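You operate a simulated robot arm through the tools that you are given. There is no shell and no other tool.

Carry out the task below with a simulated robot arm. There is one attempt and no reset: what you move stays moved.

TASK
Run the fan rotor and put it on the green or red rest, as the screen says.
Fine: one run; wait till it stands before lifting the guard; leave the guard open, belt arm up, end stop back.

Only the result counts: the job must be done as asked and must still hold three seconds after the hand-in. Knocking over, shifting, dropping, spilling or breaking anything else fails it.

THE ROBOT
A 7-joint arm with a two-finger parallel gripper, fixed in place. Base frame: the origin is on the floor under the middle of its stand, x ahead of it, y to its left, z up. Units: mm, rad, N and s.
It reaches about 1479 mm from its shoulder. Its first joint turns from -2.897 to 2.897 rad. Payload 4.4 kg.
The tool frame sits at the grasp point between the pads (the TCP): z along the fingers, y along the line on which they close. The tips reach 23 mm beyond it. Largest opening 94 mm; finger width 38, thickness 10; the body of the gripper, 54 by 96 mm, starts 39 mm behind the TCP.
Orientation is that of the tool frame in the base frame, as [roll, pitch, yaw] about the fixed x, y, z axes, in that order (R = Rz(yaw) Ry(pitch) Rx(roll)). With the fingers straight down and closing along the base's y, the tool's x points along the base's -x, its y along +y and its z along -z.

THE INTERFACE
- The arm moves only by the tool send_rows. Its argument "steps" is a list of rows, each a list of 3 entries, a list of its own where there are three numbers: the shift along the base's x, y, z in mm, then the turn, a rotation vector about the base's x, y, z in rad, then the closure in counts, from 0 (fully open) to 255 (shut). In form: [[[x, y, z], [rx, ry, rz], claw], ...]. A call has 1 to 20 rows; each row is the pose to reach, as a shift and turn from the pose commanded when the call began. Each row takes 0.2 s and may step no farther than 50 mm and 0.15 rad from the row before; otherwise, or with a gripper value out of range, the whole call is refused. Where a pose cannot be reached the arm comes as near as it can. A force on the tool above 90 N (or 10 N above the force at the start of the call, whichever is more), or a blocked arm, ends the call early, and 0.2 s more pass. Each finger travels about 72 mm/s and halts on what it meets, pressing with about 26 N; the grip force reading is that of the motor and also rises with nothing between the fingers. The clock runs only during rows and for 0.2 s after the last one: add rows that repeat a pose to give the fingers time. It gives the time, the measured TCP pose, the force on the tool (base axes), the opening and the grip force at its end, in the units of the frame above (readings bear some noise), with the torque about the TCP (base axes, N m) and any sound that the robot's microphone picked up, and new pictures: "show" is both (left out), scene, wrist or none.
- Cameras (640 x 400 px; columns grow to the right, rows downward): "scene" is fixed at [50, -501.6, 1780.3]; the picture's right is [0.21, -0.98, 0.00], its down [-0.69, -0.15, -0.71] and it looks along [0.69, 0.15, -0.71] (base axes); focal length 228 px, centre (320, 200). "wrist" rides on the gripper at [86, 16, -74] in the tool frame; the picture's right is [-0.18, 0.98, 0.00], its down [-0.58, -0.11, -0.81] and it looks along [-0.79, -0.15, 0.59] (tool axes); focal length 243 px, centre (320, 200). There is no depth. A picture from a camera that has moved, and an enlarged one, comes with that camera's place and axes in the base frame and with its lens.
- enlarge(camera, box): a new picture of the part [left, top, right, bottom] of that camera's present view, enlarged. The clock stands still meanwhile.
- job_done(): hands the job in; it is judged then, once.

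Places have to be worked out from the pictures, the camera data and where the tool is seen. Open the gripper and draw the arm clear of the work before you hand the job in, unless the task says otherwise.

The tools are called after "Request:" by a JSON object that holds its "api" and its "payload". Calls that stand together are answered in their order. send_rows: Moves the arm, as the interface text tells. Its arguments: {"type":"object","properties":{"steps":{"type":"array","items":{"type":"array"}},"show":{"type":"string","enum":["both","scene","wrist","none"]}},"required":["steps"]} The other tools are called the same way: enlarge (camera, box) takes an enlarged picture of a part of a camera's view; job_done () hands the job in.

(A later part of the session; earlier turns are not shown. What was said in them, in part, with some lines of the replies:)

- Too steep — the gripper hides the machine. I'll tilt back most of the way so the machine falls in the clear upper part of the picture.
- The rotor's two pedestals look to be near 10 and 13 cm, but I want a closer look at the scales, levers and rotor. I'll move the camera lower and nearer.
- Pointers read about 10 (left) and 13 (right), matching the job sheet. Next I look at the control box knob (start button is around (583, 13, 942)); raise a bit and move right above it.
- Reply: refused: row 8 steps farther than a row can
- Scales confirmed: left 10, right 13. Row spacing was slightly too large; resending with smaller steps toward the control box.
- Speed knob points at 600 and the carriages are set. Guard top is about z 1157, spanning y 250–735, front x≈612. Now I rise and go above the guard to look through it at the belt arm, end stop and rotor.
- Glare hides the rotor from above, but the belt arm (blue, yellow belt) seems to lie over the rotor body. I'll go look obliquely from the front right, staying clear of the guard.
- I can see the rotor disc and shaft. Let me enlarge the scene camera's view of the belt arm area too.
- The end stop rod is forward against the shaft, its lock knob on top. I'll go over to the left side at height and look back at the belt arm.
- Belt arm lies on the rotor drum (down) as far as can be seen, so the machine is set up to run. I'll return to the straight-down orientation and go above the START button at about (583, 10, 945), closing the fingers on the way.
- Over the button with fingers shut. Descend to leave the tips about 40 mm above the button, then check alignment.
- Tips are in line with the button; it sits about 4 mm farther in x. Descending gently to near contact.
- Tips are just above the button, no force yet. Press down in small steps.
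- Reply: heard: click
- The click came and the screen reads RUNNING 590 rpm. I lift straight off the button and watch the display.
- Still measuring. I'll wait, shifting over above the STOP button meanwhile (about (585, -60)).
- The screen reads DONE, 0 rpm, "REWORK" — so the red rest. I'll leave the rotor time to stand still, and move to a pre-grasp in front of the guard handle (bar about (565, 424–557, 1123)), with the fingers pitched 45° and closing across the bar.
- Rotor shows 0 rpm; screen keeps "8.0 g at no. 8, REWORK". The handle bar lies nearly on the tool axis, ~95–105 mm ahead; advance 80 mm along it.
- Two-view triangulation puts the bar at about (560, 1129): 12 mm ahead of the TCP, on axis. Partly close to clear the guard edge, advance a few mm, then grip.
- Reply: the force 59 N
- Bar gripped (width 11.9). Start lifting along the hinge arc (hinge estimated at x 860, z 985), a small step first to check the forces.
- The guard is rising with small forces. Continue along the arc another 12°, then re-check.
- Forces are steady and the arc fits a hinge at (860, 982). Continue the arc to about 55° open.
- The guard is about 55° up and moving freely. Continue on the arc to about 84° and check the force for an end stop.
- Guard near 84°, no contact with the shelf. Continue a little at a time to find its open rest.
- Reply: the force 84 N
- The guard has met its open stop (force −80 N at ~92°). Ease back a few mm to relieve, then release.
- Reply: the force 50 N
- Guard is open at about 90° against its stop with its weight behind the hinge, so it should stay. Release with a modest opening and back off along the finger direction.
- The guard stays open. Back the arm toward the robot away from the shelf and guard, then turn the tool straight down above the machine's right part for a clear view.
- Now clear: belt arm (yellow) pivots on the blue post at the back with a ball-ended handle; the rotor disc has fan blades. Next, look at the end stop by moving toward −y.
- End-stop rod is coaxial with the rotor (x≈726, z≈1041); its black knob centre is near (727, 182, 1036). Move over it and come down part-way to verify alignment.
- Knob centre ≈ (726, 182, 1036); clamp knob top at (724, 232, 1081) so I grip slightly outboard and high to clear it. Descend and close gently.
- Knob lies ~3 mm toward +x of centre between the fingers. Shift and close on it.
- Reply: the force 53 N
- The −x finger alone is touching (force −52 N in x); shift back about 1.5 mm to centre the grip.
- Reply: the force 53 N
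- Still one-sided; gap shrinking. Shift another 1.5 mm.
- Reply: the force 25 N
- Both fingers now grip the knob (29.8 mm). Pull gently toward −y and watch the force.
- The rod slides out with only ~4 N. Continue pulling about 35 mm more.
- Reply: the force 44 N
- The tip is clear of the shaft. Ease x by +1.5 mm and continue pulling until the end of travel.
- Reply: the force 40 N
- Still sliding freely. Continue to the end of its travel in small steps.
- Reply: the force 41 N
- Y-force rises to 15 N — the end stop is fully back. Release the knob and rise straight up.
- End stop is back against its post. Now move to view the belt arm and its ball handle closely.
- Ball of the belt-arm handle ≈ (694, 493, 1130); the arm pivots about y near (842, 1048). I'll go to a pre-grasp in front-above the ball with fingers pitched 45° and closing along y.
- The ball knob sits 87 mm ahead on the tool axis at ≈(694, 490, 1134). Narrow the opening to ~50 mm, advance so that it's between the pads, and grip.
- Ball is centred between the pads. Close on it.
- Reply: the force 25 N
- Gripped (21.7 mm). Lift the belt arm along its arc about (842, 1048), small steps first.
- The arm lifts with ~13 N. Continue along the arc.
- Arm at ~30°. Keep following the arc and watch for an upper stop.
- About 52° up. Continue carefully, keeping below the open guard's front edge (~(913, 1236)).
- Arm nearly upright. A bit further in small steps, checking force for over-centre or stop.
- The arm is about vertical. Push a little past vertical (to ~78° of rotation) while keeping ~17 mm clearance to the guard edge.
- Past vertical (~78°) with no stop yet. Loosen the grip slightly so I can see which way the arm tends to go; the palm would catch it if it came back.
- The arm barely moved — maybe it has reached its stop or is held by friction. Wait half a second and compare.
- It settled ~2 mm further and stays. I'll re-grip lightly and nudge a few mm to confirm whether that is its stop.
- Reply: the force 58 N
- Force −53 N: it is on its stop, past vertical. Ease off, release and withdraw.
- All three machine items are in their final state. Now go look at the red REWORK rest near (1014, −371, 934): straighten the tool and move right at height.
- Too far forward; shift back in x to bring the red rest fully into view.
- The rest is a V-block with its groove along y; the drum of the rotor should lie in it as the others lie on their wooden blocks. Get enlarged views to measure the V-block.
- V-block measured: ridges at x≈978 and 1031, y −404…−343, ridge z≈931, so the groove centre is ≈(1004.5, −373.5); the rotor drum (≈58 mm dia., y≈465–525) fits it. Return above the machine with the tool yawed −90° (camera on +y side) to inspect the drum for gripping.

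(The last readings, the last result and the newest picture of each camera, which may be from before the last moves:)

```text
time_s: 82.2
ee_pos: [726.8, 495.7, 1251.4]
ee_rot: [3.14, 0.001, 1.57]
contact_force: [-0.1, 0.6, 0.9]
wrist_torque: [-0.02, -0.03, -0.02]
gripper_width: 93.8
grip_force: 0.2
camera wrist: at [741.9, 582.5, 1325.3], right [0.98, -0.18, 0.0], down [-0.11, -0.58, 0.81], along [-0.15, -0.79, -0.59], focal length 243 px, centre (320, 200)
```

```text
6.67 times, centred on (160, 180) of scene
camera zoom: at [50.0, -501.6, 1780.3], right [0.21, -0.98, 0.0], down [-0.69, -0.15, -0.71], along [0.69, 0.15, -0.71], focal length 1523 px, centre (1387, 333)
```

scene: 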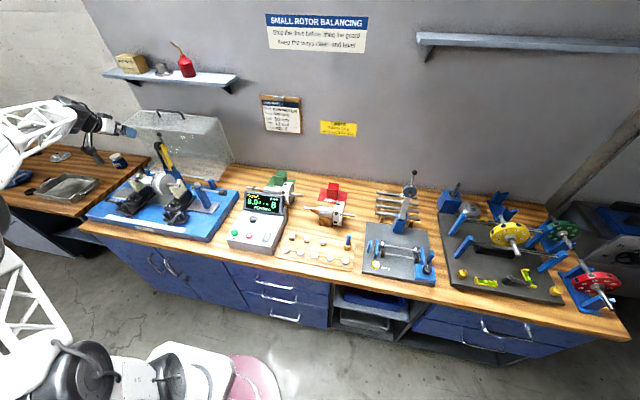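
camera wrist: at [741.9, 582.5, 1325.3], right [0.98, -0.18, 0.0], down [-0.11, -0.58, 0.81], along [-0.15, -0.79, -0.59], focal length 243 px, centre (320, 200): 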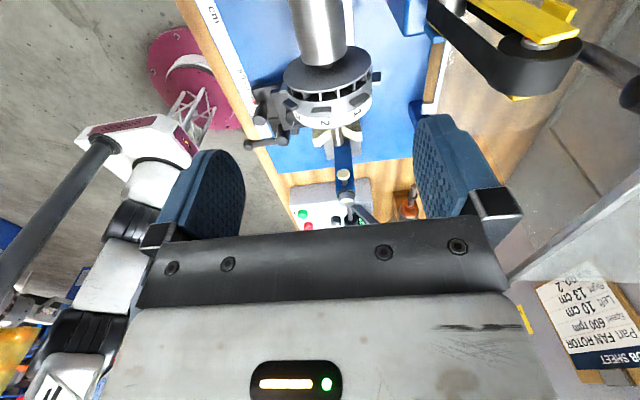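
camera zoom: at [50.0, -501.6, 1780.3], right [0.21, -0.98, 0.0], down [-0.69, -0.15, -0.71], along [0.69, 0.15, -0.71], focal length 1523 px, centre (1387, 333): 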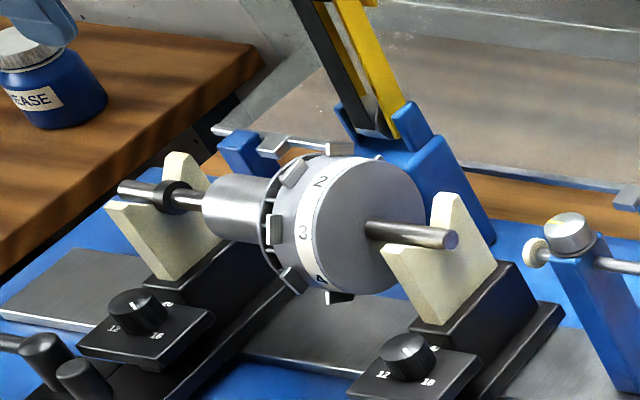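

Drum: axis x≈724.6, z≈1041, R≈24.5, y 467–525; a 17 mm gap separates it from the fan (y 407–450). I'll grip the drum high on the pads (tips only ~6 mm below its axis) so that the fingers will clear the V-block ridges. Descend part-way first and check.

Request:
{"api": "send_rows", "payload": {"steps": [[[-2, -11, -40], [0, 0, 0], 80], [[-2, -11, -80], [0, 0, 0], 80], [[-2, -11, -120], [0, 0, 0], 80], [[-2, -11, -150], [0, 0, 0], 80]], "show": "both"}}

Request:
{"api": "enlarge", "payload": {"camera": "wrist", "box": [220, 0, 440, 170]}}

Request:
{"api": "enlarge", "payload": {"camera": "scene", "box": [120, 140, 210, 210]}}

```text
time_s: 83.2
ee_pos: [724.5, 483.2, 1099.0]
ee_rot: [-3.141, 0.001, 1.571]
contact_force: [0.3, 0.2, 0.3]
wrist_torque: [-0.02, 0.02, 0.01]
gripper_width: 64.4
grip_force: 0.1
camera wrist: at [740.7, 569.9, 1173.6], right [0.98, -0.18, 0.0], down [-0.11, -0.58, 0.81], along [-0.15, -0.79, -0.59], focal length 243 px, centre (320, 200)
```

scene: 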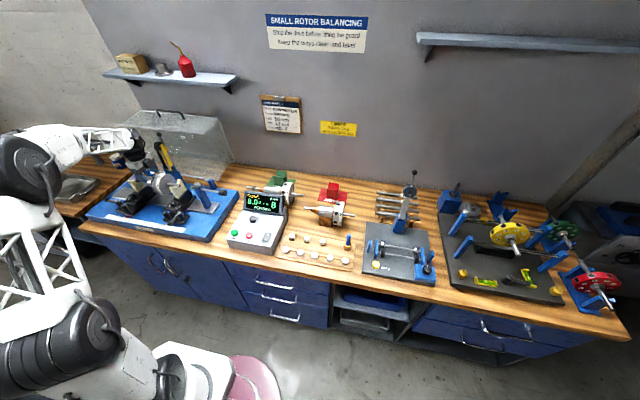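
wrist: 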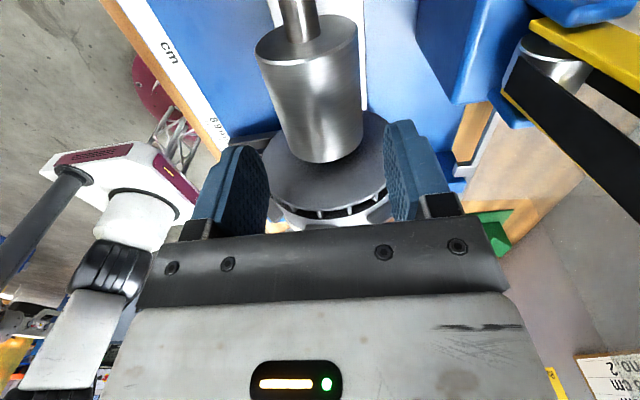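

```text
2.35 times, centred on (330, 85) of wrist
camera zoom: at [740.7, 569.9, 1173.6], right [0.98, -0.18, 0.0], down [-0.11, -0.58, 0.81], along [-0.15, -0.79, -0.59], focal length 571 px, centre (296, 471)
```

zoom: 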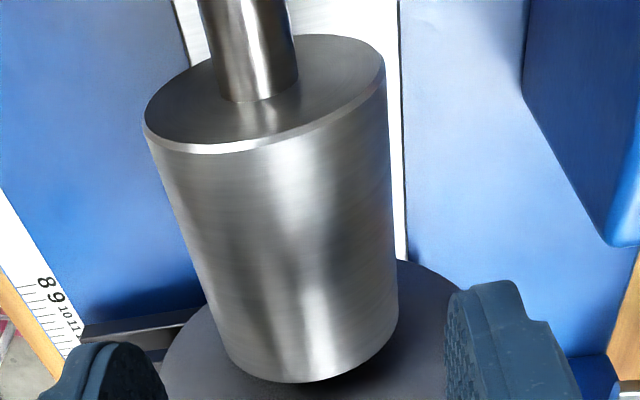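

```text
5.71 times, centred on (165, 175) of scene
camera zoom: at [50.0, -501.6, 1780.3], right [0.21, -0.98, 0.0], down [-0.69, -0.15, -0.71], along [0.69, 0.15, -0.71], focal length 1305 px, centre (1206, 343)
```

zoom: 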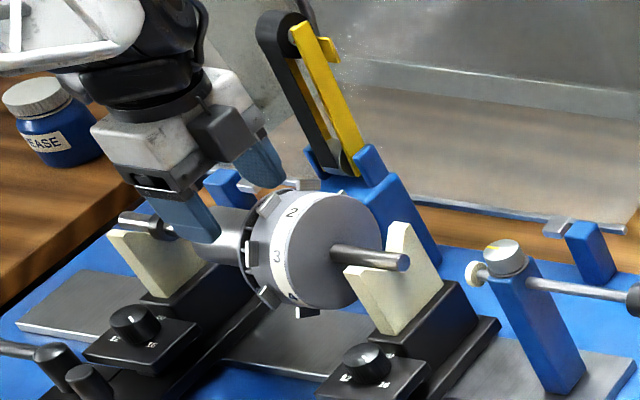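

Drum spans y 463–522, axis x≈724.9. Descend to TCP z≈1058 and close on it.

Request:
{"api": "send_rows", "payload": {"steps": [[[0.3, 0, -20], [0, 0, 0], 80], [[0.3, 0, -41], [0, 0, 0], 80], [[0.3, 0, -41], [0, 0, 0], 160], [[0.3, 0, -41], [0, 0, 0], 255], [[0.3, 0, -41], [0, 0, 0], 255], [[0.3, 0, -41], [0, 0, 0], 255]], "show": "both"}}

Request:
{"api": "enlarge", "payload": {"camera": "wrist", "box": [220, 40, 440, 230]}}

Request:
{"api": "enlarge", "payload": {"camera": "scene", "box": [120, 140, 210, 210]}}

```text
time_s: 84.6
ee_pos: [726.3, 483.4, 1059.7]
ee_rot: [3.141, 0.001, 1.571]
contact_force: [-14.8, -2.1, 6.1]
wrist_torque: [-0.08, 0.22, -0.08]
gripper_width: 49.6
grip_force: 25.5
camera wrist: at [741.1, 570.3, 1132.8], right [0.98, -0.18, 0.0], down [-0.11, -0.58, 0.81], along [-0.15, -0.79, -0.59], focal length 243 px, centre (320, 200)
```

scene: 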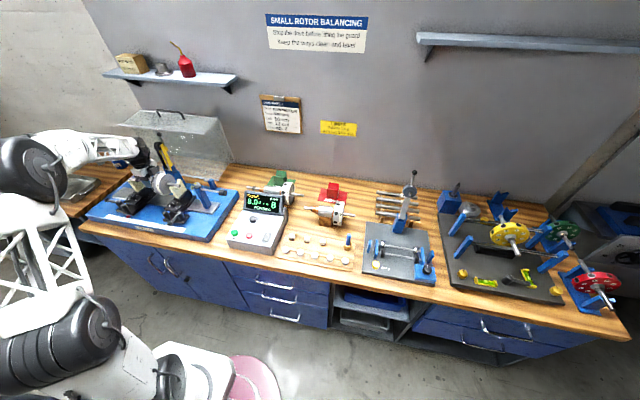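
wrist: 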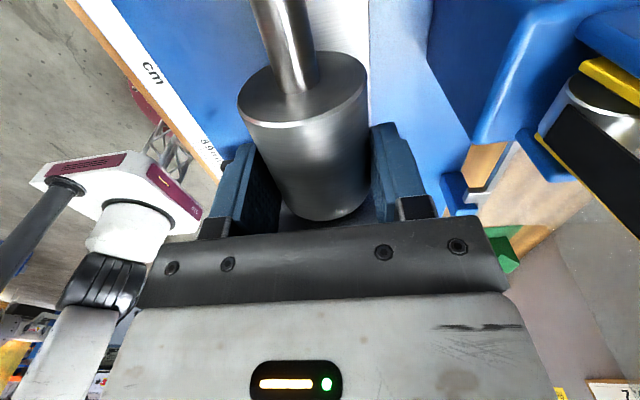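

```text
2.11 times, centred on (330, 135) of wrist
camera zoom: at [741.1, 570.3, 1132.8], right [0.98, -0.18, 0.0], down [-0.11, -0.58, 0.81], along [-0.15, -0.79, -0.59], focal length 511 px, centre (299, 337)
```

zoom: 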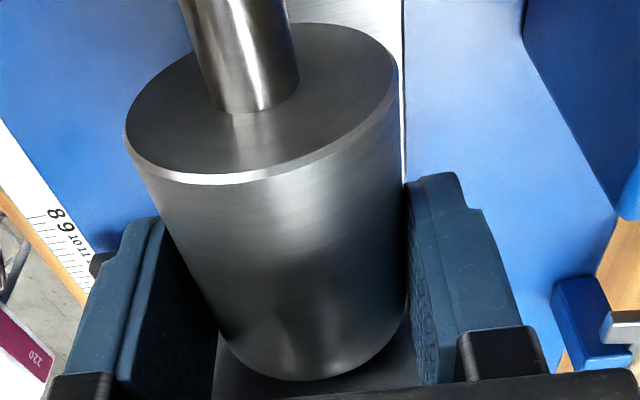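

```text
5.71 times, centred on (165, 175) of scene
camera zoom: at [50.0, -501.6, 1780.3], right [0.21, -0.98, 0.0], down [-0.69, -0.15, -0.71], along [0.69, 0.15, -0.71], focal length 1305 px, centre (1206, 343)
```

zoom: 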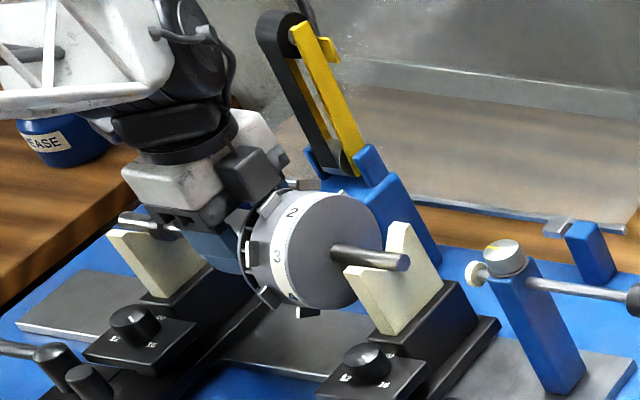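

Closing was still settling (49.6 mm, −15 N in x). Hold and nudge x by −0.7 mm to centre.

Request:
{"api": "send_rows", "payload": {"steps": [[[-0.7, 0, 0], [0, 0, 0], 255], [[-0.7, 0, 0], [0, 0, 0], 255], [[-0.7, 0, 0], [0, 0, 0], 255]], "show": "none"}}

```text
time_s: 85.4
ee_pos: [724.6, 483.3, 1058.1]
ee_rot: [3.141, 0.001, 1.571]
contact_force: [7.3, 4.5, 6.4]
wrist_torque: [0.23, -0.14, 0.09]
gripper_width: 49.6
grip_force: 26.1
```

Grip is balanced at 49.6 mm. Test-lift 4 mm slowly and read weight and torque.

Request:
{"api": "send_rows", "payload": {"steps": [[[0, 0, 1.5], [0, 0, 0], 255], [[0, 0, 3], [0, 0, 0], 255], [[0, 0, 4.5], [0, 0, 0], 255], [[0, 0, 4.5], [0, 0, 0], 255]], "show": "both"}}

Request:
{"api": "enlarge", "payload": {"camera": "wrist", "box": [220, 0, 440, 190]}}

Request:
{"api": "enlarge", "payload": {"camera": "scene", "box": [120, 140, 210, 210]}}

```text
time_s: 86.4
ee_pos: [724.9, 484.5, 1062.1]
ee_rot: [-3.139, 0.001, 1.571]
contact_force: [-0.9, 0.6, -9.9]
wrist_torque: [0.09, -0.02, -0.03]
gripper_width: 49.6
grip_force: 25.7
camera wrist: at [740.4, 570.3, 1136.6], right [0.98, -0.18, 0.0], down [-0.11, -0.58, 0.81], along [-0.15, -0.79, -0.59], focal length 243 px, centre (320, 200)
```

scene: 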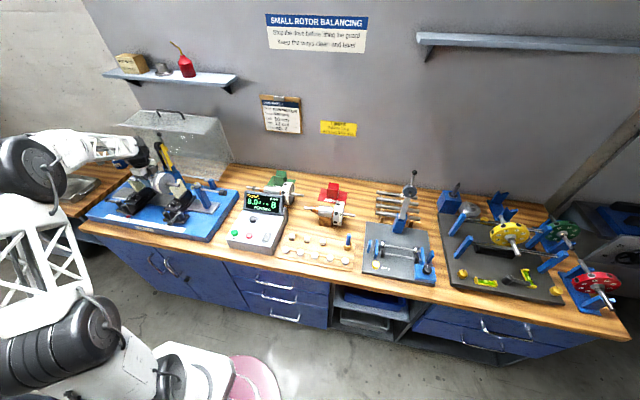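
wrist: 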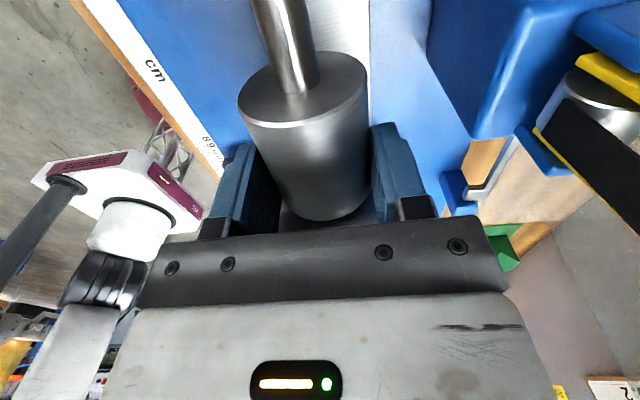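

```text
2.11 times, centred on (330, 95) of wrist
camera zoom: at [740.4, 570.3, 1136.6], right [0.98, -0.18, 0.0], down [-0.11, -0.58, 0.81], along [-0.15, -0.79, -0.59], focal length 511 px, centre (299, 421)
```

zoom: 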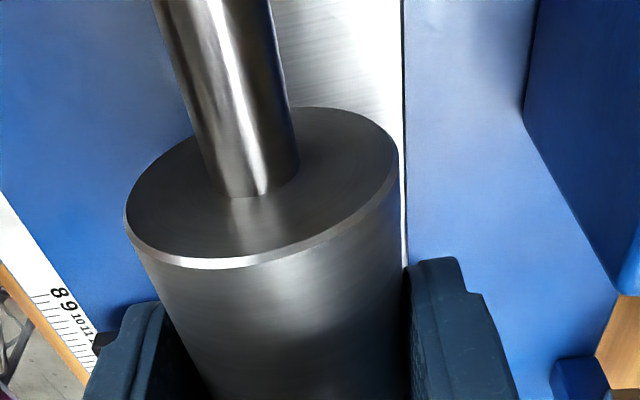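

```text
5.71 times, centred on (165, 175) of scene
camera zoom: at [50.0, -501.6, 1780.3], right [0.21, -0.98, 0.0], down [-0.69, -0.15, -0.71], along [0.69, 0.15, -0.71], focal length 1305 px, centre (1206, 343)
```

zoom: 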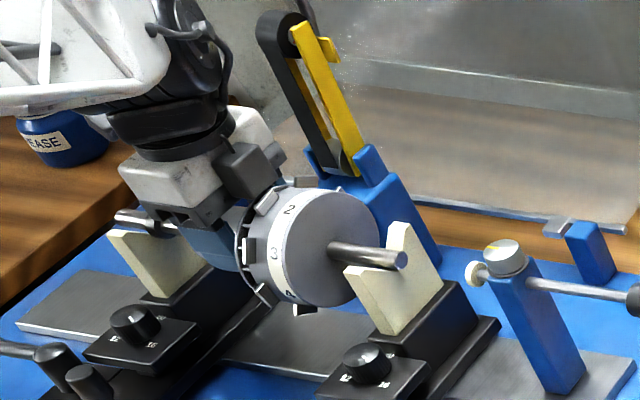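

Weight about 10–16 N with almost no torque, so the grip is near the centre of mass. Lift a further 20 mm and check that it stays level.

Request:
{"api": "send_rows", "payload": {"steps": [[[0, 0, 4], [0, 0, 0], 255], [[0, 0, 8], [0, 0, 0], 255], [[0, 0, 14], [0, 0, 0], 255], [[0, 0, 20], [0, 0, 0], 255], [[0, 0, 20], [0, 0, 0], 255]], "show": "none"}}

Request:
{"api": "enlarge", "payload": {"camera": "scene", "box": [120, 140, 210, 210]}}

Request:
{"api": "enlarge", "payload": {"camera": "wrist", "box": [220, 0, 440, 190]}}

```text
time_s: 87.6
ee_pos: [725.1, 483.8, 1083.5]
ee_rot: [3.14, 0.0, 1.57]
contact_force: [0.1, -0.4, -9.8]
wrist_torque: [0.09, 0.02, 0.02]
gripper_width: 49.7
grip_force: 25.9
```

```text
5.71 times, centred on (165, 175) of scene
camera zoom: at [50.0, -501.6, 1780.3], right [0.21, -0.98, 0.0], down [-0.69, -0.15, -0.71], along [0.69, 0.15, -0.71], focal length 1305 px, centre (1206, 343)
```

zoom: 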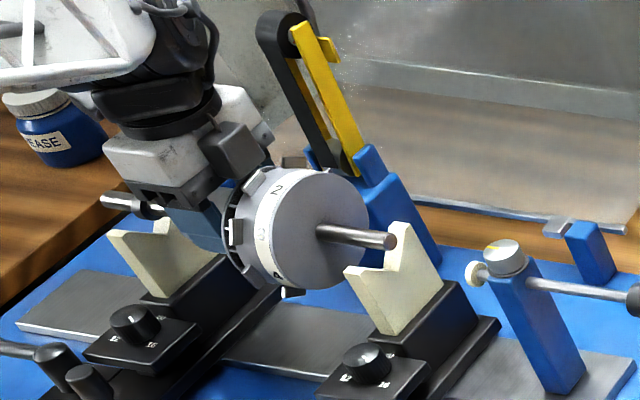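

```text
2.11 times, centred on (330, 95) of wrist
camera zoom: at [740.5, 570.5, 1157.0], right [0.98, -0.18, 0.0], down [-0.11, -0.58, 0.81], along [-0.15, -0.79, -0.59], focal length 511 px, centre (299, 421)
```

zoom: 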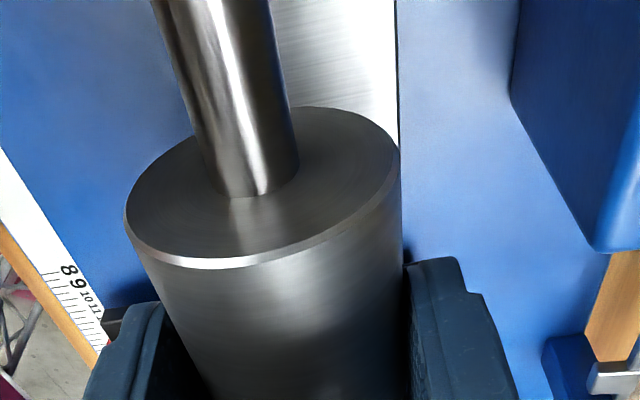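

The rotor (≈1.0 kg) hangs level and firm. Raise it clear to about z 1240 (TCP) before travelling.

Request:
{"api": "send_rows", "payload": {"steps": [[[0, 0, 10], [0, 0, 0], 255], [[0, 0, 30], [0, 0, 0], 255], [[0, 0, 55], [0, 0, 0], 255], [[0, 0, 80], [0, 0, 0], 255], [[0, 0, 105], [0, 0, 0], 255], [[0, 0, 130], [0, 0, 0], 255], [[0, 0, 150], [0, 0, 0], 255], [[0, 0, 157], [0, 0, 0], 255]], "show": "scene"}}

Request:
{"api": "enlarge", "payload": {"camera": "scene", "box": [100, 110, 240, 230]}}

```text
time_s: 89.4
ee_pos: [725.4, 483.3, 1239.6]
ee_rot: [-3.141, -0.001, 1.571]
contact_force: [0.1, -0.5, -10.3]
wrist_torque: [0.12, 0.02, -0.02]
gripper_width: 49.6
grip_force: 25.7
```

scene: 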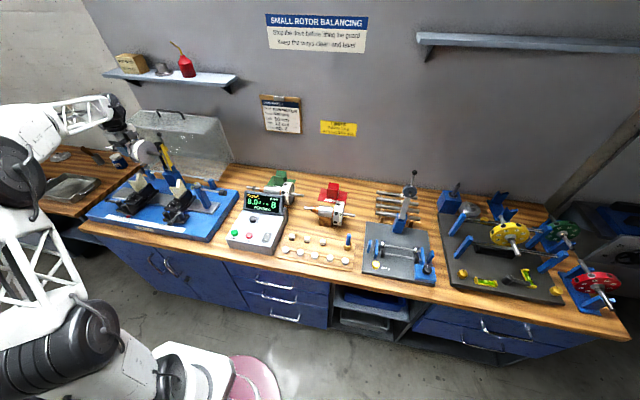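

```text
3.33 times, centred on (170, 170) of scene
camera zoom: at [50.0, -501.6, 1780.3], right [0.21, -0.98, 0.0], down [-0.69, -0.15, -0.71], along [0.69, 0.15, -0.71], focal length 761 px, centre (820, 300)
```

zoom: 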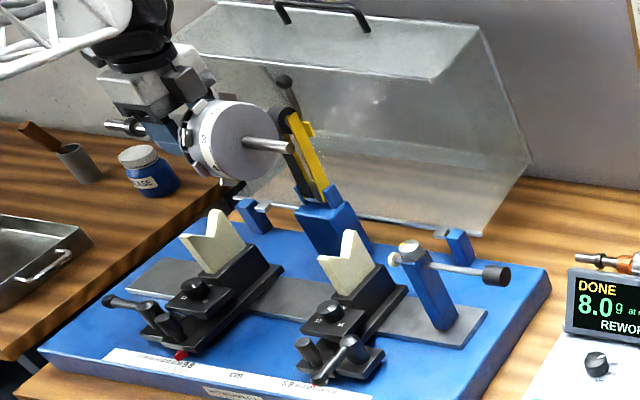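

Rotor is clear of everything. Travel toward −y at constant height.

Request:
{"api": "send_rows", "payload": {"steps": [[[0, -8, 0], [0, 0, 0], 255], [[0, -22, 0], [0, 0, 0], 255], [[0, -42, 0], [0, 0, 0], 255], [[0, -68, 0], [0, 0, 0], 255], [[0, -96, 0], [0, 0, 0], 255], [[0, -124, 0], [0, 0, 0], 255], [[0, -152, 0], [0, 0, 0], 255], [[0, -180, 0], [0, 0, 0], 255], [[0, -208, 0], [0, 0, 0], 255], [[0, -236, 0], [0, 0, 0], 255], [[0, -264, 0], [0, 0, 0], 255], [[0, -292, 0], [0, 0, 0], 255], [[0, -320, 0], [0, 0, 0], 255], [[0, -348, 0], [0, 0, 0], 255], [[0, -376, 0], [0, 0, 0], 255], [[0, -404, 0], [0, 0, 0], 255], [[0, -432, 0], [0, 0, 0], 255], [[0, -455, 0], [0, 0, 0], 255], [[0, -472, 0], [0, 0, 0], 255], [[0, -480, 0], [0, 0, 0], 255]], "show": "scene"}}

```text
time_s: 93.6
ee_pos: [723.9, 3.4, 1241.0]
ee_rot: [-3.141, -0.001, 1.571]
contact_force: [-0.3, -0.6, -9.6]
wrist_torque: [0.13, 0.01, -0.03]
gripper_width: 50.0
grip_force: 26.3
```

scene: 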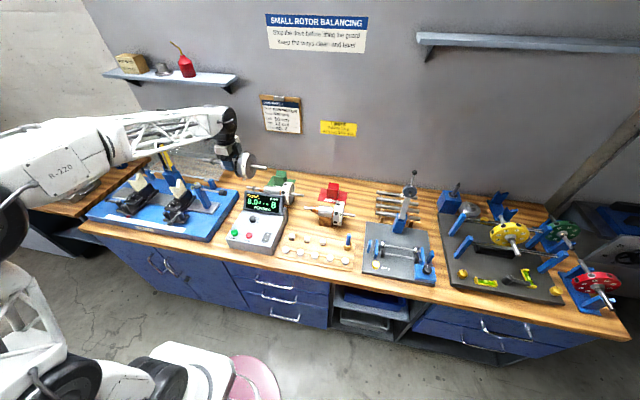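

Rotor still secure. Continue diagonally to above the red rest at (1004.5, −379.7).

Request:
{"api": "send_rows", "payload": {"steps": [[[4, -6, 0], [0, 0, 0], 255], [[14, -19, 0], [0, 0, 0], 255], [[28, -38, 0], [0, 0, 0], 255], [[45, -61, 0], [0, 0, 0], 255], [[62, -84, 0], [0, 0, 0], 255], [[78, -107, 0], [0, 0, 0], 255], [[95, -130, 0], [0, 0, 0], 255], [[112, -153, 0], [0, 0, 0], 255], [[129, -176, 0], [0, 0, 0], 255], [[146, -199, 0], [0, 0, 0], 255], [[162, -222, 0], [0, 0, 0], 255], [[179, -245, 0], [0, 0, 0], 255], [[196, -268, 0], [0, 0, 0], 255], [[213, -291, 0], [0, 0, 0], 255], [[230, -314, 0], [0, 0, 0], 255], [[246, -337, 0], [0, 0, 0], 255], [[260, -356, 0], [0, 0, 0], 255], [[272, -372, 0], [0, 0, 0], 255], [[278, -380, 0], [0, 0, 0], 255], [[280, -383, 0], [0, 0, 0], 255]], "show": "both"}}

Request:
{"api": "enlarge", "payload": {"camera": "scene", "box": [290, 110, 390, 210]}}

```text
time_s: 97.8
ee_pos: [1005.1, -379.4, 1240.2]
ee_rot: [-3.142, 0.0, 1.571]
contact_force: [-0.1, 0.1, -9.7]
wrist_torque: [0.07, 0.01, 0.02]
gripper_width: 49.8
grip_force: 26.4
camera wrist: at [1020.7, -293.3, 1314.5], right [0.98, -0.18, 0.0], down [-0.11, -0.58, 0.81], along [-0.15, -0.79, -0.59], focal length 243 px, centre (320, 200)
```

scene: 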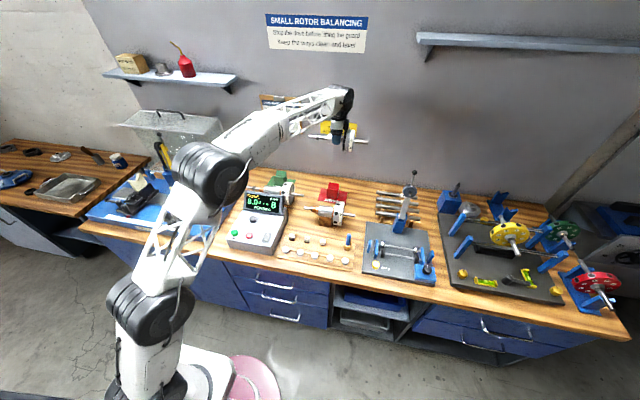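
wrist: 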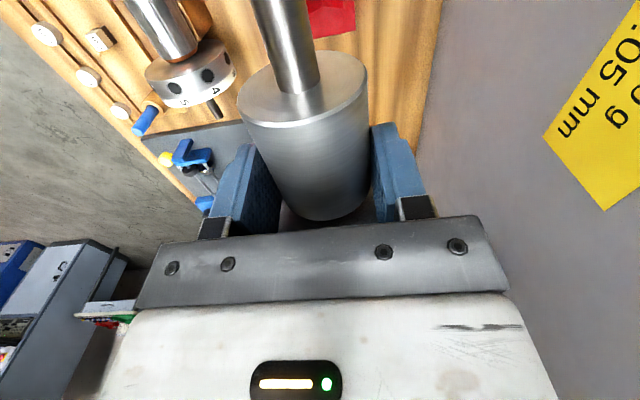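

```text
4.00 times, centred on (340, 160) of scene
camera zoom: at [50.0, -501.6, 1780.3], right [0.21, -0.98, 0.0], down [-0.69, -0.15, -0.71], along [0.69, 0.15, -0.71], focal length 914 px, centre (240, 360)
```

zoom: 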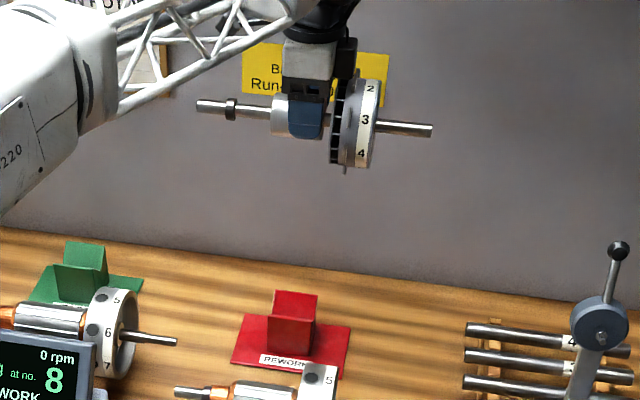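

Aligned above. Descend to about 90 mm above the seat and compare with the V-block.

Request:
{"api": "send_rows", "payload": {"steps": [[[0, 0, -10], [0, 0, 0], 255], [[0, 0, -30], [0, 0, 0], 255], [[0, 0, -58], [0, 0, 0], 255], [[0, 0, -86], [0, 0, 0], 255], [[0, 0, -114], [0, 0, 0], 255], [[0, 0, -142], [0, 0, 0], 255], [[0, 0, -168], [0, 0, 0], 255], [[0, 0, -185], [0, 0, 0], 255], [[0, 0, -190], [0, 0, 0], 255]], "show": "wrist"}}

Request:
{"api": "enlarge", "payload": {"camera": "scene", "box": [305, 150, 375, 210]}}

Request:
{"api": "enlarge", "payload": {"camera": "wrist", "box": [200, 0, 440, 150]}}

```text
time_s: 99.8
ee_pos: [1004.9, -378.8, 1048.6]
ee_rot: [3.141, 0.0, 1.569]
contact_force: [0.0, -0.1, -10.0]
wrist_torque: [0.08, -0.02, 0.0]
gripper_width: 49.7
grip_force: 25.8
camera wrist: at [1019.8, -292.4, 1123.7], right [0.98, -0.18, 0.0], down [-0.11, -0.58, 0.81], along [-0.15, -0.79, -0.59], focal length 243 px, centre (320, 200)
```

wrist: 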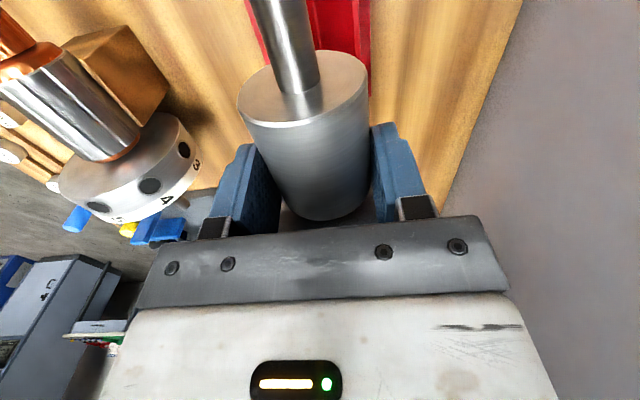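

```text
6.67 times, centred on (340, 180) of scene
camera zoom: at [50.0, -501.6, 1780.3], right [0.21, -0.98, 0.0], down [-0.69, -0.15, -0.71], along [0.69, 0.15, -0.71], focal length 1523 px, centre (187, 333)
```

zoom: 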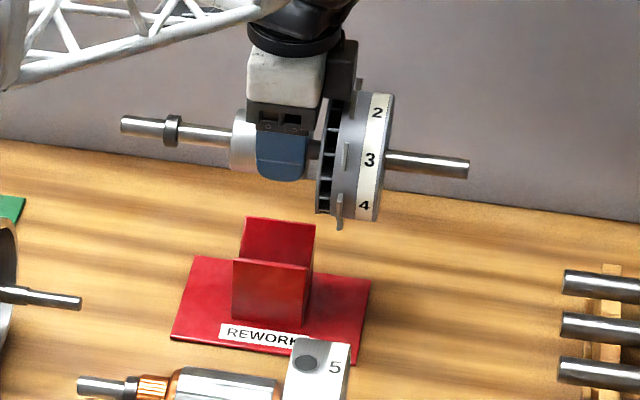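

```text
2.67 times, centred on (320, 75) of wrist
camera zoom: at [1019.8, -292.4, 1123.7], right [0.98, -0.18, 0.0], down [-0.11, -0.58, 0.81], along [-0.15, -0.79, -0.59], focal length 647 px, centre (320, 533)
```

zoom: 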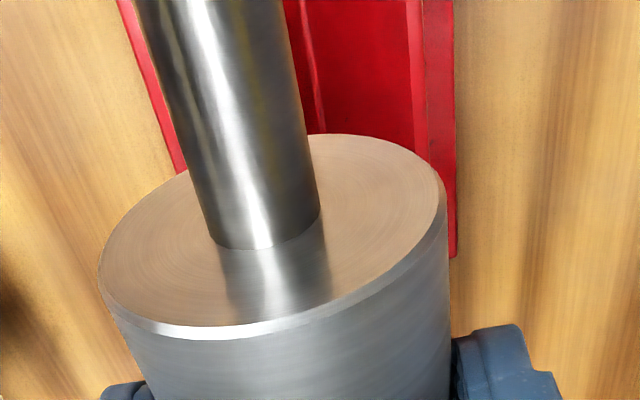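

Compare the V-block lines seen beyond the drum with predictions; zoom in there.

Request:
{"api": "enlarge", "payload": {"camera": "wrist", "box": [290, 0, 390, 62]}}

Request:
{"api": "enlarge", "payload": {"camera": "scene", "box": [320, 165, 360, 200]}}

```text
6.40 times, centred on (340, 31) of wrist
camera zoom: at [1019.8, -292.4, 1123.7], right [0.98, -0.18, 0.0], down [-0.11, -0.58, 0.81], along [-0.15, -0.79, -0.59], focal length 1553 px, centre (192, 1282)
```

zoom: 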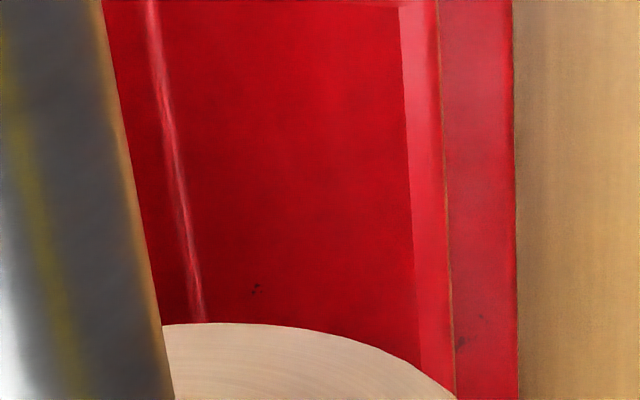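

```text
11.43 times, centred on (340, 182) of scene
camera zoom: at [50.0, -501.6, 1780.3], right [0.21, -0.98, 0.0], down [-0.69, -0.15, -0.71], along [0.69, 0.15, -0.71], focal length 2610 px, centre (91, 400)
```

zoom: 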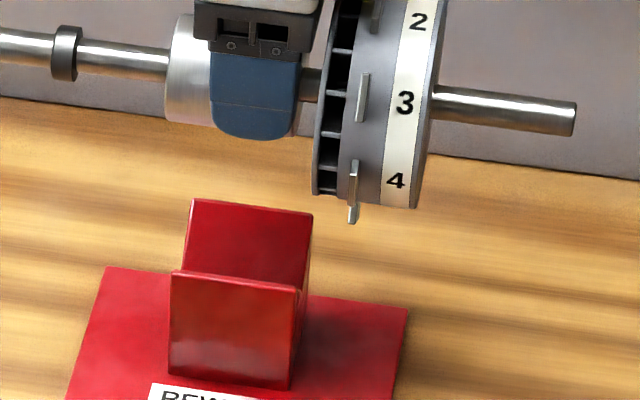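

V-groove bottom is at x≈1005, matching the rotor axis; drum and block overlap well in y. Lower to ~10 mm above the expected seat.

Request:
{"api": "send_rows", "payload": {"steps": [[[0.1, 0, -8], [0, 0, 0], 255], [[0.1, 0, -25], [0, 0, 0], 255], [[0.1, 0, -45], [0, 0, 0], 255], [[0.1, 0, -63], [0, 0, 0], 255], [[0.1, 0, -74], [0, 0, 0], 255], [[0.1, 0, -79], [0, 0, 0], 255]], "show": "wrist"}}

Request:
{"api": "enlarge", "payload": {"camera": "scene", "box": [315, 165, 365, 205]}}

Request:
{"api": "enlarge", "payload": {"camera": "wrist", "box": [240, 0, 400, 100]}}

```text
time_s: 101.2
ee_pos: [1003.6, -379.5, 969.9]
ee_rot: [-3.141, -0.001, 1.571]
contact_force: [-0.1, -0.1, -9.6]
wrist_torque: [0.13, 0.01, -0.01]
gripper_width: 49.7
grip_force: 26.5
camera wrist: at [1019.9, -292.6, 1044.7], right [0.98, -0.18, 0.0], down [-0.11, -0.58, 0.81], along [-0.15, -0.79, -0.59], focal length 243 px, centre (320, 200)
```

wrist: 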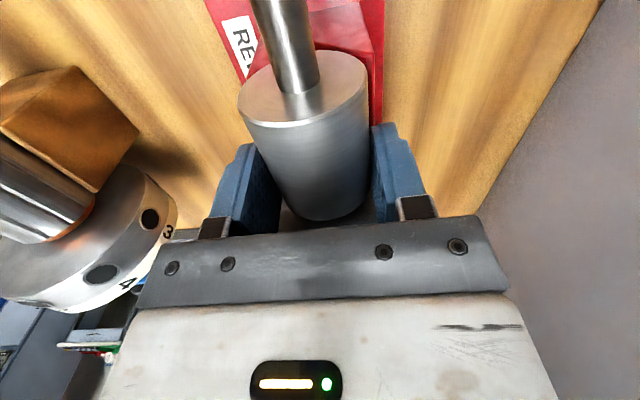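

```text
10.00 times, centred on (340, 185) of scene
camera zoom: at [50.0, -501.6, 1780.3], right [0.21, -0.98, 0.0], down [-0.69, -0.15, -0.71], along [0.69, 0.15, -0.71], focal length 2284 px, centre (120, 350)
```

zoom: 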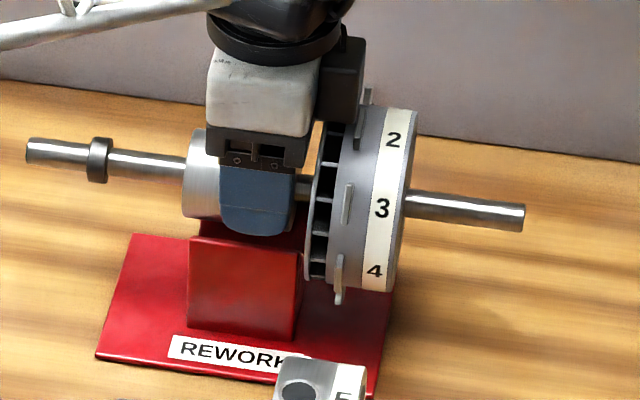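

```text
4.00 times, centred on (320, 50) of wrist
camera zoom: at [1019.9, -292.6, 1044.7], right [0.98, -0.18, 0.0], down [-0.11, -0.58, 0.81], along [-0.15, -0.79, -0.59], focal length 970 px, centre (320, 800)
```

zoom: 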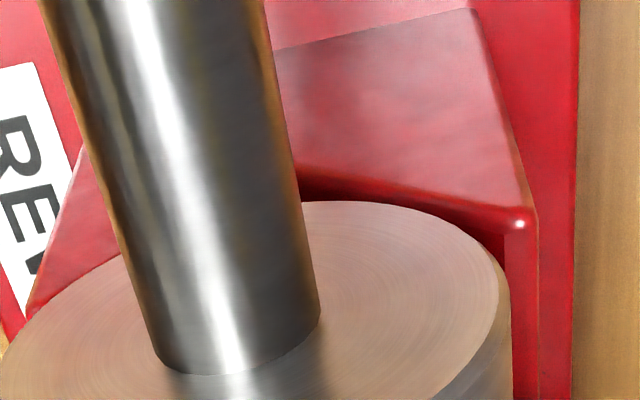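

Everything lines up; ~10 mm above the seat. Lower in small steps watching for contact.

Request:
{"api": "send_rows", "payload": {"steps": [[[0.5, 0, -3], [0, 0, 0], 255], [[0.5, 0, -5], [0, 0, 0], 255], [[0.5, 0, -7], [0, 0, 0], 255], [[0.5, 0, -8.5], [0, 0, 0], 255]], "show": "none"}}

Request:
{"api": "enlarge", "payload": {"camera": "scene", "box": [325, 175, 355, 200]}}

```text
time_s: 102.2
ee_pos: [1005.9, -378.7, 962.2]
ee_rot: [3.141, -0.001, 1.572]
contact_force: [-0.3, -0.2, -9.6]
wrist_torque: [0.05, -0.02, 0.03]
gripper_width: 49.7
grip_force: 26.2
```

```text
16.00 times, centred on (340, 188) of scene
camera zoom: at [50.0, -501.6, 1780.3], right [0.21, -0.98, 0.0], down [-0.69, -0.15, -0.71], along [0.69, 0.15, -0.71], focal length 3654 px, centre (0, 400)
```

zoom: 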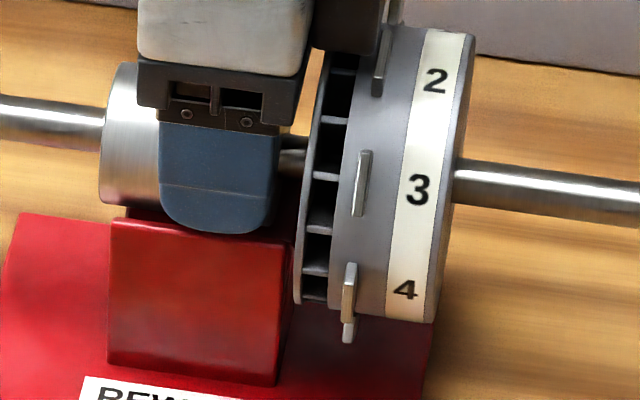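

Finger tip is ~5 mm above the front ridge; continue down in ~1 mm steps.

Request:
{"api": "send_rows", "payload": {"steps": [[[-0.3, 0, -1], [0, 0, 0], 255], [[-0.3, 0, -2], [0, 0, 0], 255], [[-0.3, 0, -3], [0, 0, 0], 255]], "show": "none"}}

Request:
{"api": "enlarge", "payload": {"camera": "scene", "box": [325, 175, 355, 200]}}

```text
time_s: 103.0
ee_pos: [1004.2, -379.4, 960.0]
ee_rot: [-3.141, 0.001, 1.573]
contact_force: [-0.9, 0.3, -9.5]
wrist_torque: [0.13, -0.01, -0.04]
gripper_width: 49.8
grip_force: 26.0
```

```text
16.00 times, centred on (340, 188) of scene
camera zoom: at [50.0, -501.6, 1780.3], right [0.21, -0.98, 0.0], down [-0.69, -0.15, -0.71], along [0.69, 0.15, -0.71], focal length 3654 px, centre (0, 400)
```

zoom: 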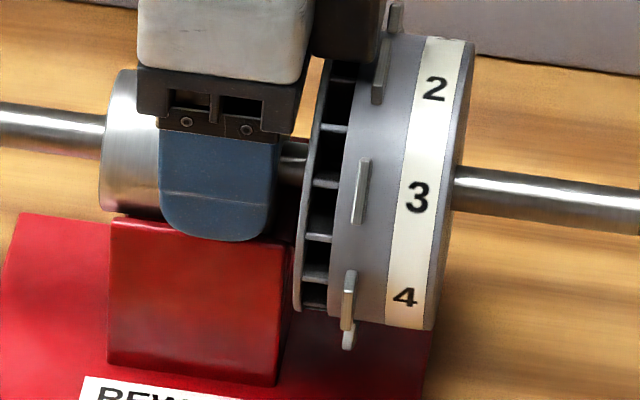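

No contact yet; continue in sub-millimetre steps.

Request:
{"api": "send_rows", "payload": {"steps": [[[0, 0, -0.7], [0, 0, 0], 255], [[0, 0, -1.4], [0, 0, 0], 255]], "show": "none"}}

Request:
{"api": "enlarge", "payload": {"camera": "scene", "box": [325, 175, 355, 200]}}

Request:
{"api": "enlarge", "payload": {"camera": "wrist", "box": [240, 0, 420, 112]}}

```text
time_s: 103.6
ee_pos: [1004.1, -379.3, 956.4]
ee_rot: [-3.141, -0.001, 1.57]
contact_force: [0.3, -0.8, -10.0]
wrist_torque: [0.08, -0.05, 0.0]
gripper_width: 49.7
grip_force: 25.8
```

```text
16.00 times, centred on (340, 188) of scene
camera zoom: at [50.0, -501.6, 1780.3], right [0.21, -0.98, 0.0], down [-0.69, -0.15, -0.71], along [0.69, 0.15, -0.71], focal length 3654 px, centre (0, 400)
```

zoom: 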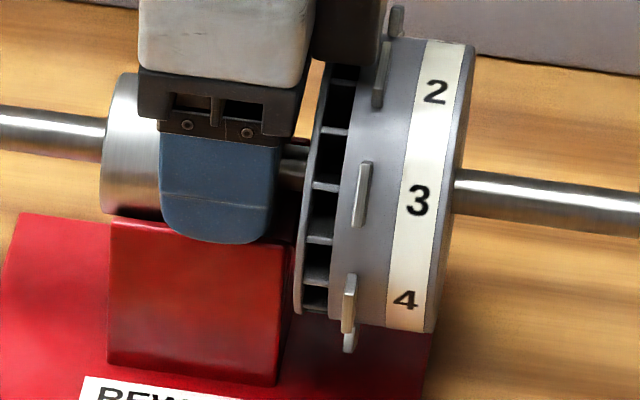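

```text
3.56 times, centred on (330, 56) of wrist
camera zoom: at [1020.7, -293.0, 1032.0], right [0.98, -0.18, 0.0], down [-0.11, -0.58, 0.81], along [-0.15, -0.79, -0.59], focal length 863 px, centre (284, 712)
```

zoom: 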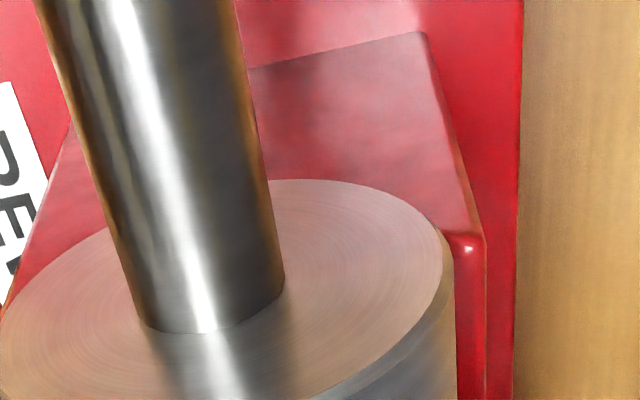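

Still hanging free (10 N). Continue by 0.6 mm steps until the weight transfers.

Request:
{"api": "send_rows", "payload": {"steps": [[[0, 0, -0.6], [0, 0, 0], 255], [[0, 0, -1.2], [0, 0, 0], 255], [[0, 0, -1.2], [0, 0, 0], 255]], "show": "none"}}

```text
time_s: 104.4
ee_pos: [1004.5, -379.7, 956.8]
ee_rot: [-3.14, 0.0, 1.569]
contact_force: [-0.3, -0.4, -9.8]
wrist_torque: [0.07, -0.03, 0.02]
gripper_width: 49.5
grip_force: 25.9
```

Request:
{"api": "send_rows", "payload": {"steps": [[[0, 0, -0.6], [0, 0, 0], 255], [[0, 0, -1.2], [0, 0, 0], 255], [[0, 0, -1.2], [0, 0, 0], 255]], "show": "none"}}

Request:
{"api": "enlarge", "payload": {"camera": "scene", "box": [325, 175, 355, 200]}}

```text
time_s: 105.2
ee_pos: [1005.1, -378.8, 957.6]
ee_rot: [3.141, 0.0, 1.569]
contact_force: [-8.2, 0.6, 1.9]
wrist_torque: [-0.07, 0.14, -0.14]
gripper_width: 49.6
grip_force: 25.8
```

```text
16.00 times, centred on (340, 188) of scene
camera zoom: at [50.0, -501.6, 1780.3], right [0.21, -0.98, 0.0], down [-0.69, -0.15, -0.71], along [0.69, 0.15, -0.71], focal length 3654 px, centre (0, 400)
```

zoom: 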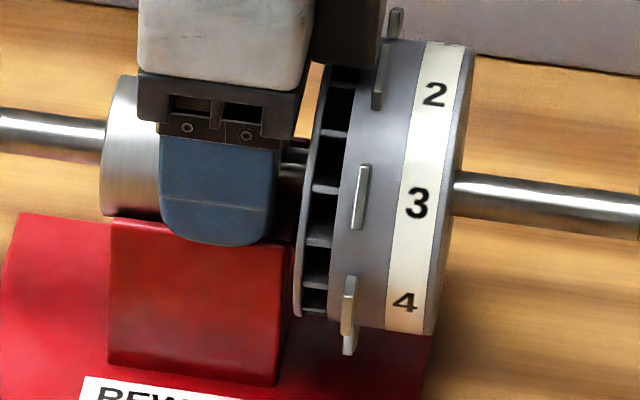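

Weight has transferred (z force +2 N, x −8 N: touching the back face of the V). Shift −0.5 mm in x and settle another 0.5 mm to seat on both faces.

Request:
{"api": "send_rows", "payload": {"steps": [[[-0.5, 0, 0], [0, 0, 0], 255], [[-0.6, 0, -0.5], [0, 0, 0], 255], [[-0.6, 0, -0.5], [0, 0, 0], 255]], "show": "none"}}

```text
time_s: 106.0
ee_pos: [1004.8, -379.2, 957.0]
ee_rot: [-3.141, 0.001, 1.571]
contact_force: [12.3, -8.7, 7.1]
wrist_torque: [-0.35, -0.19, 0.13]
gripper_width: 49.8
grip_force: 26.1
```

Now lightly bearing on the other face — it is seated in the V. Centre x, ease the load, then open the fingers modestly.

Request:
{"api": "send_rows", "payload": {"steps": [[[0.3, 0, 0.2], [0, 0, 0], 255], [[0.3, 0, 0.2], [0, 0, 0], 230], [[0.3, 0, 0.2], [0, 0, 0], 110], [[0.3, 0, 0.2], [0, 0, 0], 70], [[0.3, 0, 0.2], [0, 0, 0], 70]], "show": "wrist"}}

Request:
{"api": "enlarge", "payload": {"camera": "scene", "box": [315, 165, 365, 205]}}

```text
time_s: 107.2
ee_pos: [1005.6, -378.5, 956.3]
ee_rot: [-3.14, 0.0, 1.571]
contact_force: [-0.6, -0.2, -0.5]
wrist_torque: [0.02, 0.03, 0.0]
gripper_width: 68.1
grip_force: 0.0
camera wrist: at [1020.3, -292.4, 1029.5], right [0.98, -0.18, 0.0], down [-0.11, -0.58, 0.81], along [-0.15, -0.79, -0.59], focal length 243 px, centre (320, 200)
```

wrist: 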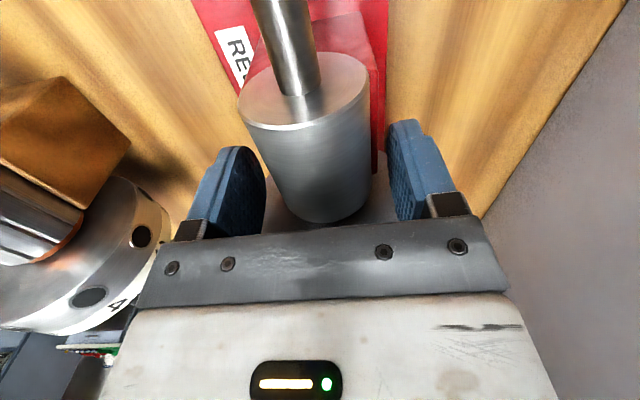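

```text
10.00 times, centred on (340, 185) of scene
camera zoom: at [50.0, -501.6, 1780.3], right [0.21, -0.98, 0.0], down [-0.69, -0.15, -0.71], along [0.69, 0.15, -0.71], focal length 2284 px, centre (120, 350)
```

zoom: 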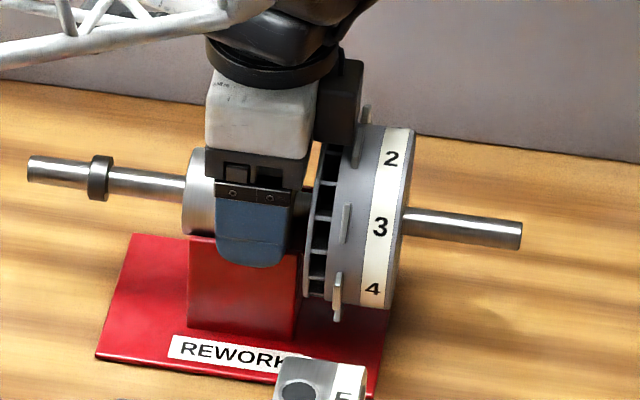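

Released; the rotor sits in the V-block. Rise straight up.

Request:
{"api": "send_rows", "payload": {"steps": [[[-0.5, 0, 10], [0, 0, 0], 70], [[-0.5, 0, 25], [0, 0, 0], 70], [[-0.5, 0, 50], [0, 0, 0], 70], [[-0.5, 0, 90], [0, 0, 0], 70], [[-0.5, 0, 135], [0, 0, 0], 70], [[-0.5, 0, 180], [0, 0, 0], 0], [[-0.5, 0, 225], [0, 0, 0], 0], [[-0.5, 0, 270], [0, 0, 0], 0]], "show": "both"}}

Request:
{"api": "enlarge", "payload": {"camera": "scene", "box": [310, 160, 370, 210]}}

```text
time_s: 109.0
ee_pos: [1004.5, -379.4, 1225.3]
ee_rot: [-3.139, 0.002, 1.569]
contact_force: [0.9, -0.4, 0.9]
wrist_torque: [-0.01, 0.0, -0.02]
gripper_width: 94.2
grip_force: 0.2
camera wrist: at [1020.8, -292.5, 1298.2], right [0.98, -0.18, 0.0], down [-0.11, -0.58, 0.81], along [-0.15, -0.79, -0.59], focal length 243 px, centre (320, 200)
```

scene: 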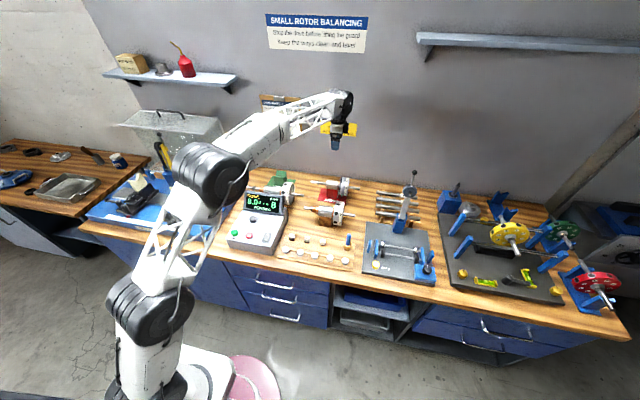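
wrist: 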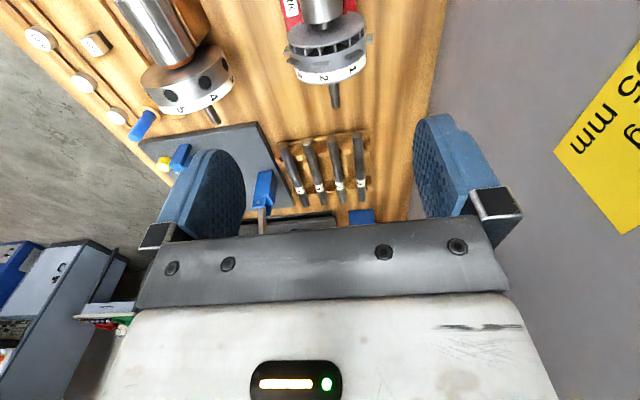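

```text
8.00 times, centred on (340, 185) of scene
camera zoom: at [50.0, -501.6, 1780.3], right [0.21, -0.98, 0.0], down [-0.69, -0.15, -0.71], along [0.69, 0.15, -0.71], focal length 1827 px, centre (160, 320)
```

zoom: 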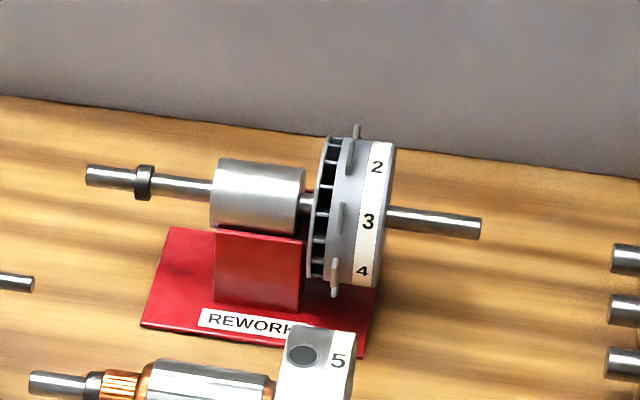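

The rotor rests level on the red REWORK rest. Now withdraw the arm back and up, clear of the bench.

Request:
{"api": "send_rows", "payload": {"steps": [[[-30, 0, 30], [0, 0, 0], 0], [[-65, 0, 55], [0, 0, 0], 0], [[-105, 10, 75], [0, 0, 0], 0], [[-145, 25, 90], [0, 0, 0], 0], [[-185, 45, 105], [0, 0, 0], 0], [[-225, 65, 120], [0, 0, 0], 0], [[-260, 90, 135], [0, 0, 0], 0], [[-290, 120, 150], [0, 0, 0], 0], [[-315, 155, 165], [0, 0, 0], 0], [[-335, 190, 180], [0, 0, 0], 0], [[-350, 228, 195], [0, 0, 0], 0], [[-360, 266, 210], [0, 0, 0], 0], [[-365, 305, 225], [0, 0, 0], 0], [[-365, 340, 235], [0, 0, 0], 0]], "show": "scene"}}

Request:
{"api": "enlarge", "payload": {"camera": "scene", "box": [80, 100, 240, 240]}}

Request:
{"api": "enlarge", "payload": {"camera": "scene", "box": [220, 160, 380, 270]}}

```text
time_s: 112.0
ee_pos: [637.6, -38.3, 1460.2]
ee_rot: [3.141, -0.001, 1.572]
contact_force: [-0.2, 0.7, -0.5]
wrist_torque: [0.01, -0.02, 0.0]
gripper_width: 94.2
grip_force: 0.0
```

scene: 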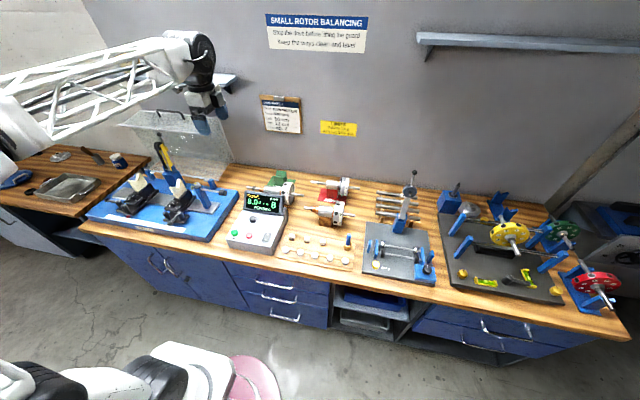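

```text
2.86 times, centred on (160, 170) of scene
camera zoom: at [50.0, -501.6, 1780.3], right [0.21, -0.98, 0.0], down [-0.69, -0.15, -0.71], along [0.69, 0.15, -0.71], focal length 653 px, centre (777, 286)
```

zoom: 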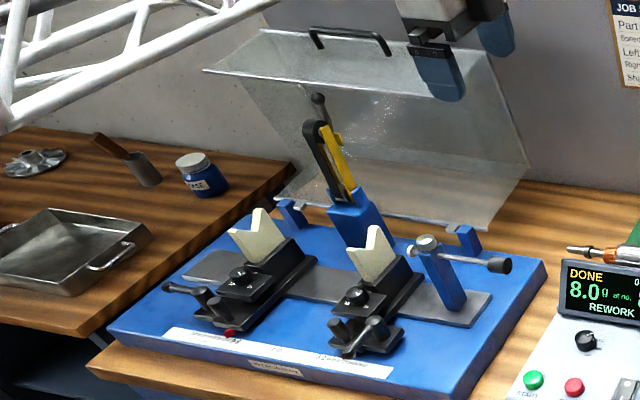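

```text
3.64 times, centred on (300, 215) of scene
camera zoom: at [50.0, -501.6, 1780.3], right [0.21, -0.98, 0.0], down [-0.69, -0.15, -0.71], along [0.69, 0.15, -0.71], focal length 831 px, centre (393, 146)
```

zoom: 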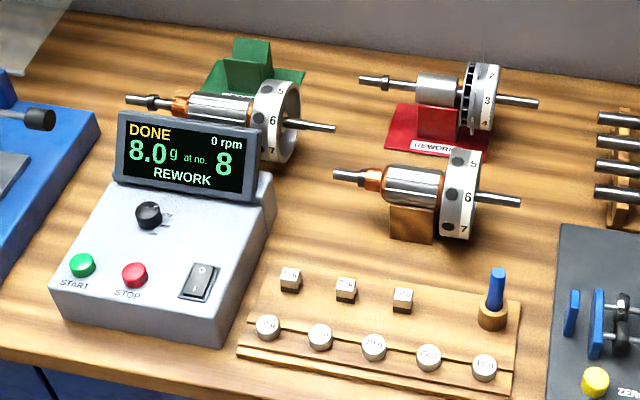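

Guard open, belt arm up, end stop back, the rotor stable on the red REWORK rest, screen shows one finished run, gripper open and arm clear. Handing in.

Request:
{"api": "job_done", "payload": {}}

```text
The job is handed in.
```

The fan rotor had its one run, and the screen read "8.0 g at no. 8, REWORK". I put it on the red rest and handed the job in.

- **Run:** one start at the job sheet's 600 rpm setting. The machine stopped by itself and showed 0 rpm before I lifted the guard.
- **Rotor:** it sits level in the groove of the red rest. It had not moved about five seconds after I let go.
- **Machine:** the guard is open against its stop, the belt arm is up past vertical on its stop, and the end stop is fully back.
- **Rest of the bench:** the last pictures show nothing else knocked or shifted. The gripper is open and the arm is clear of the work.
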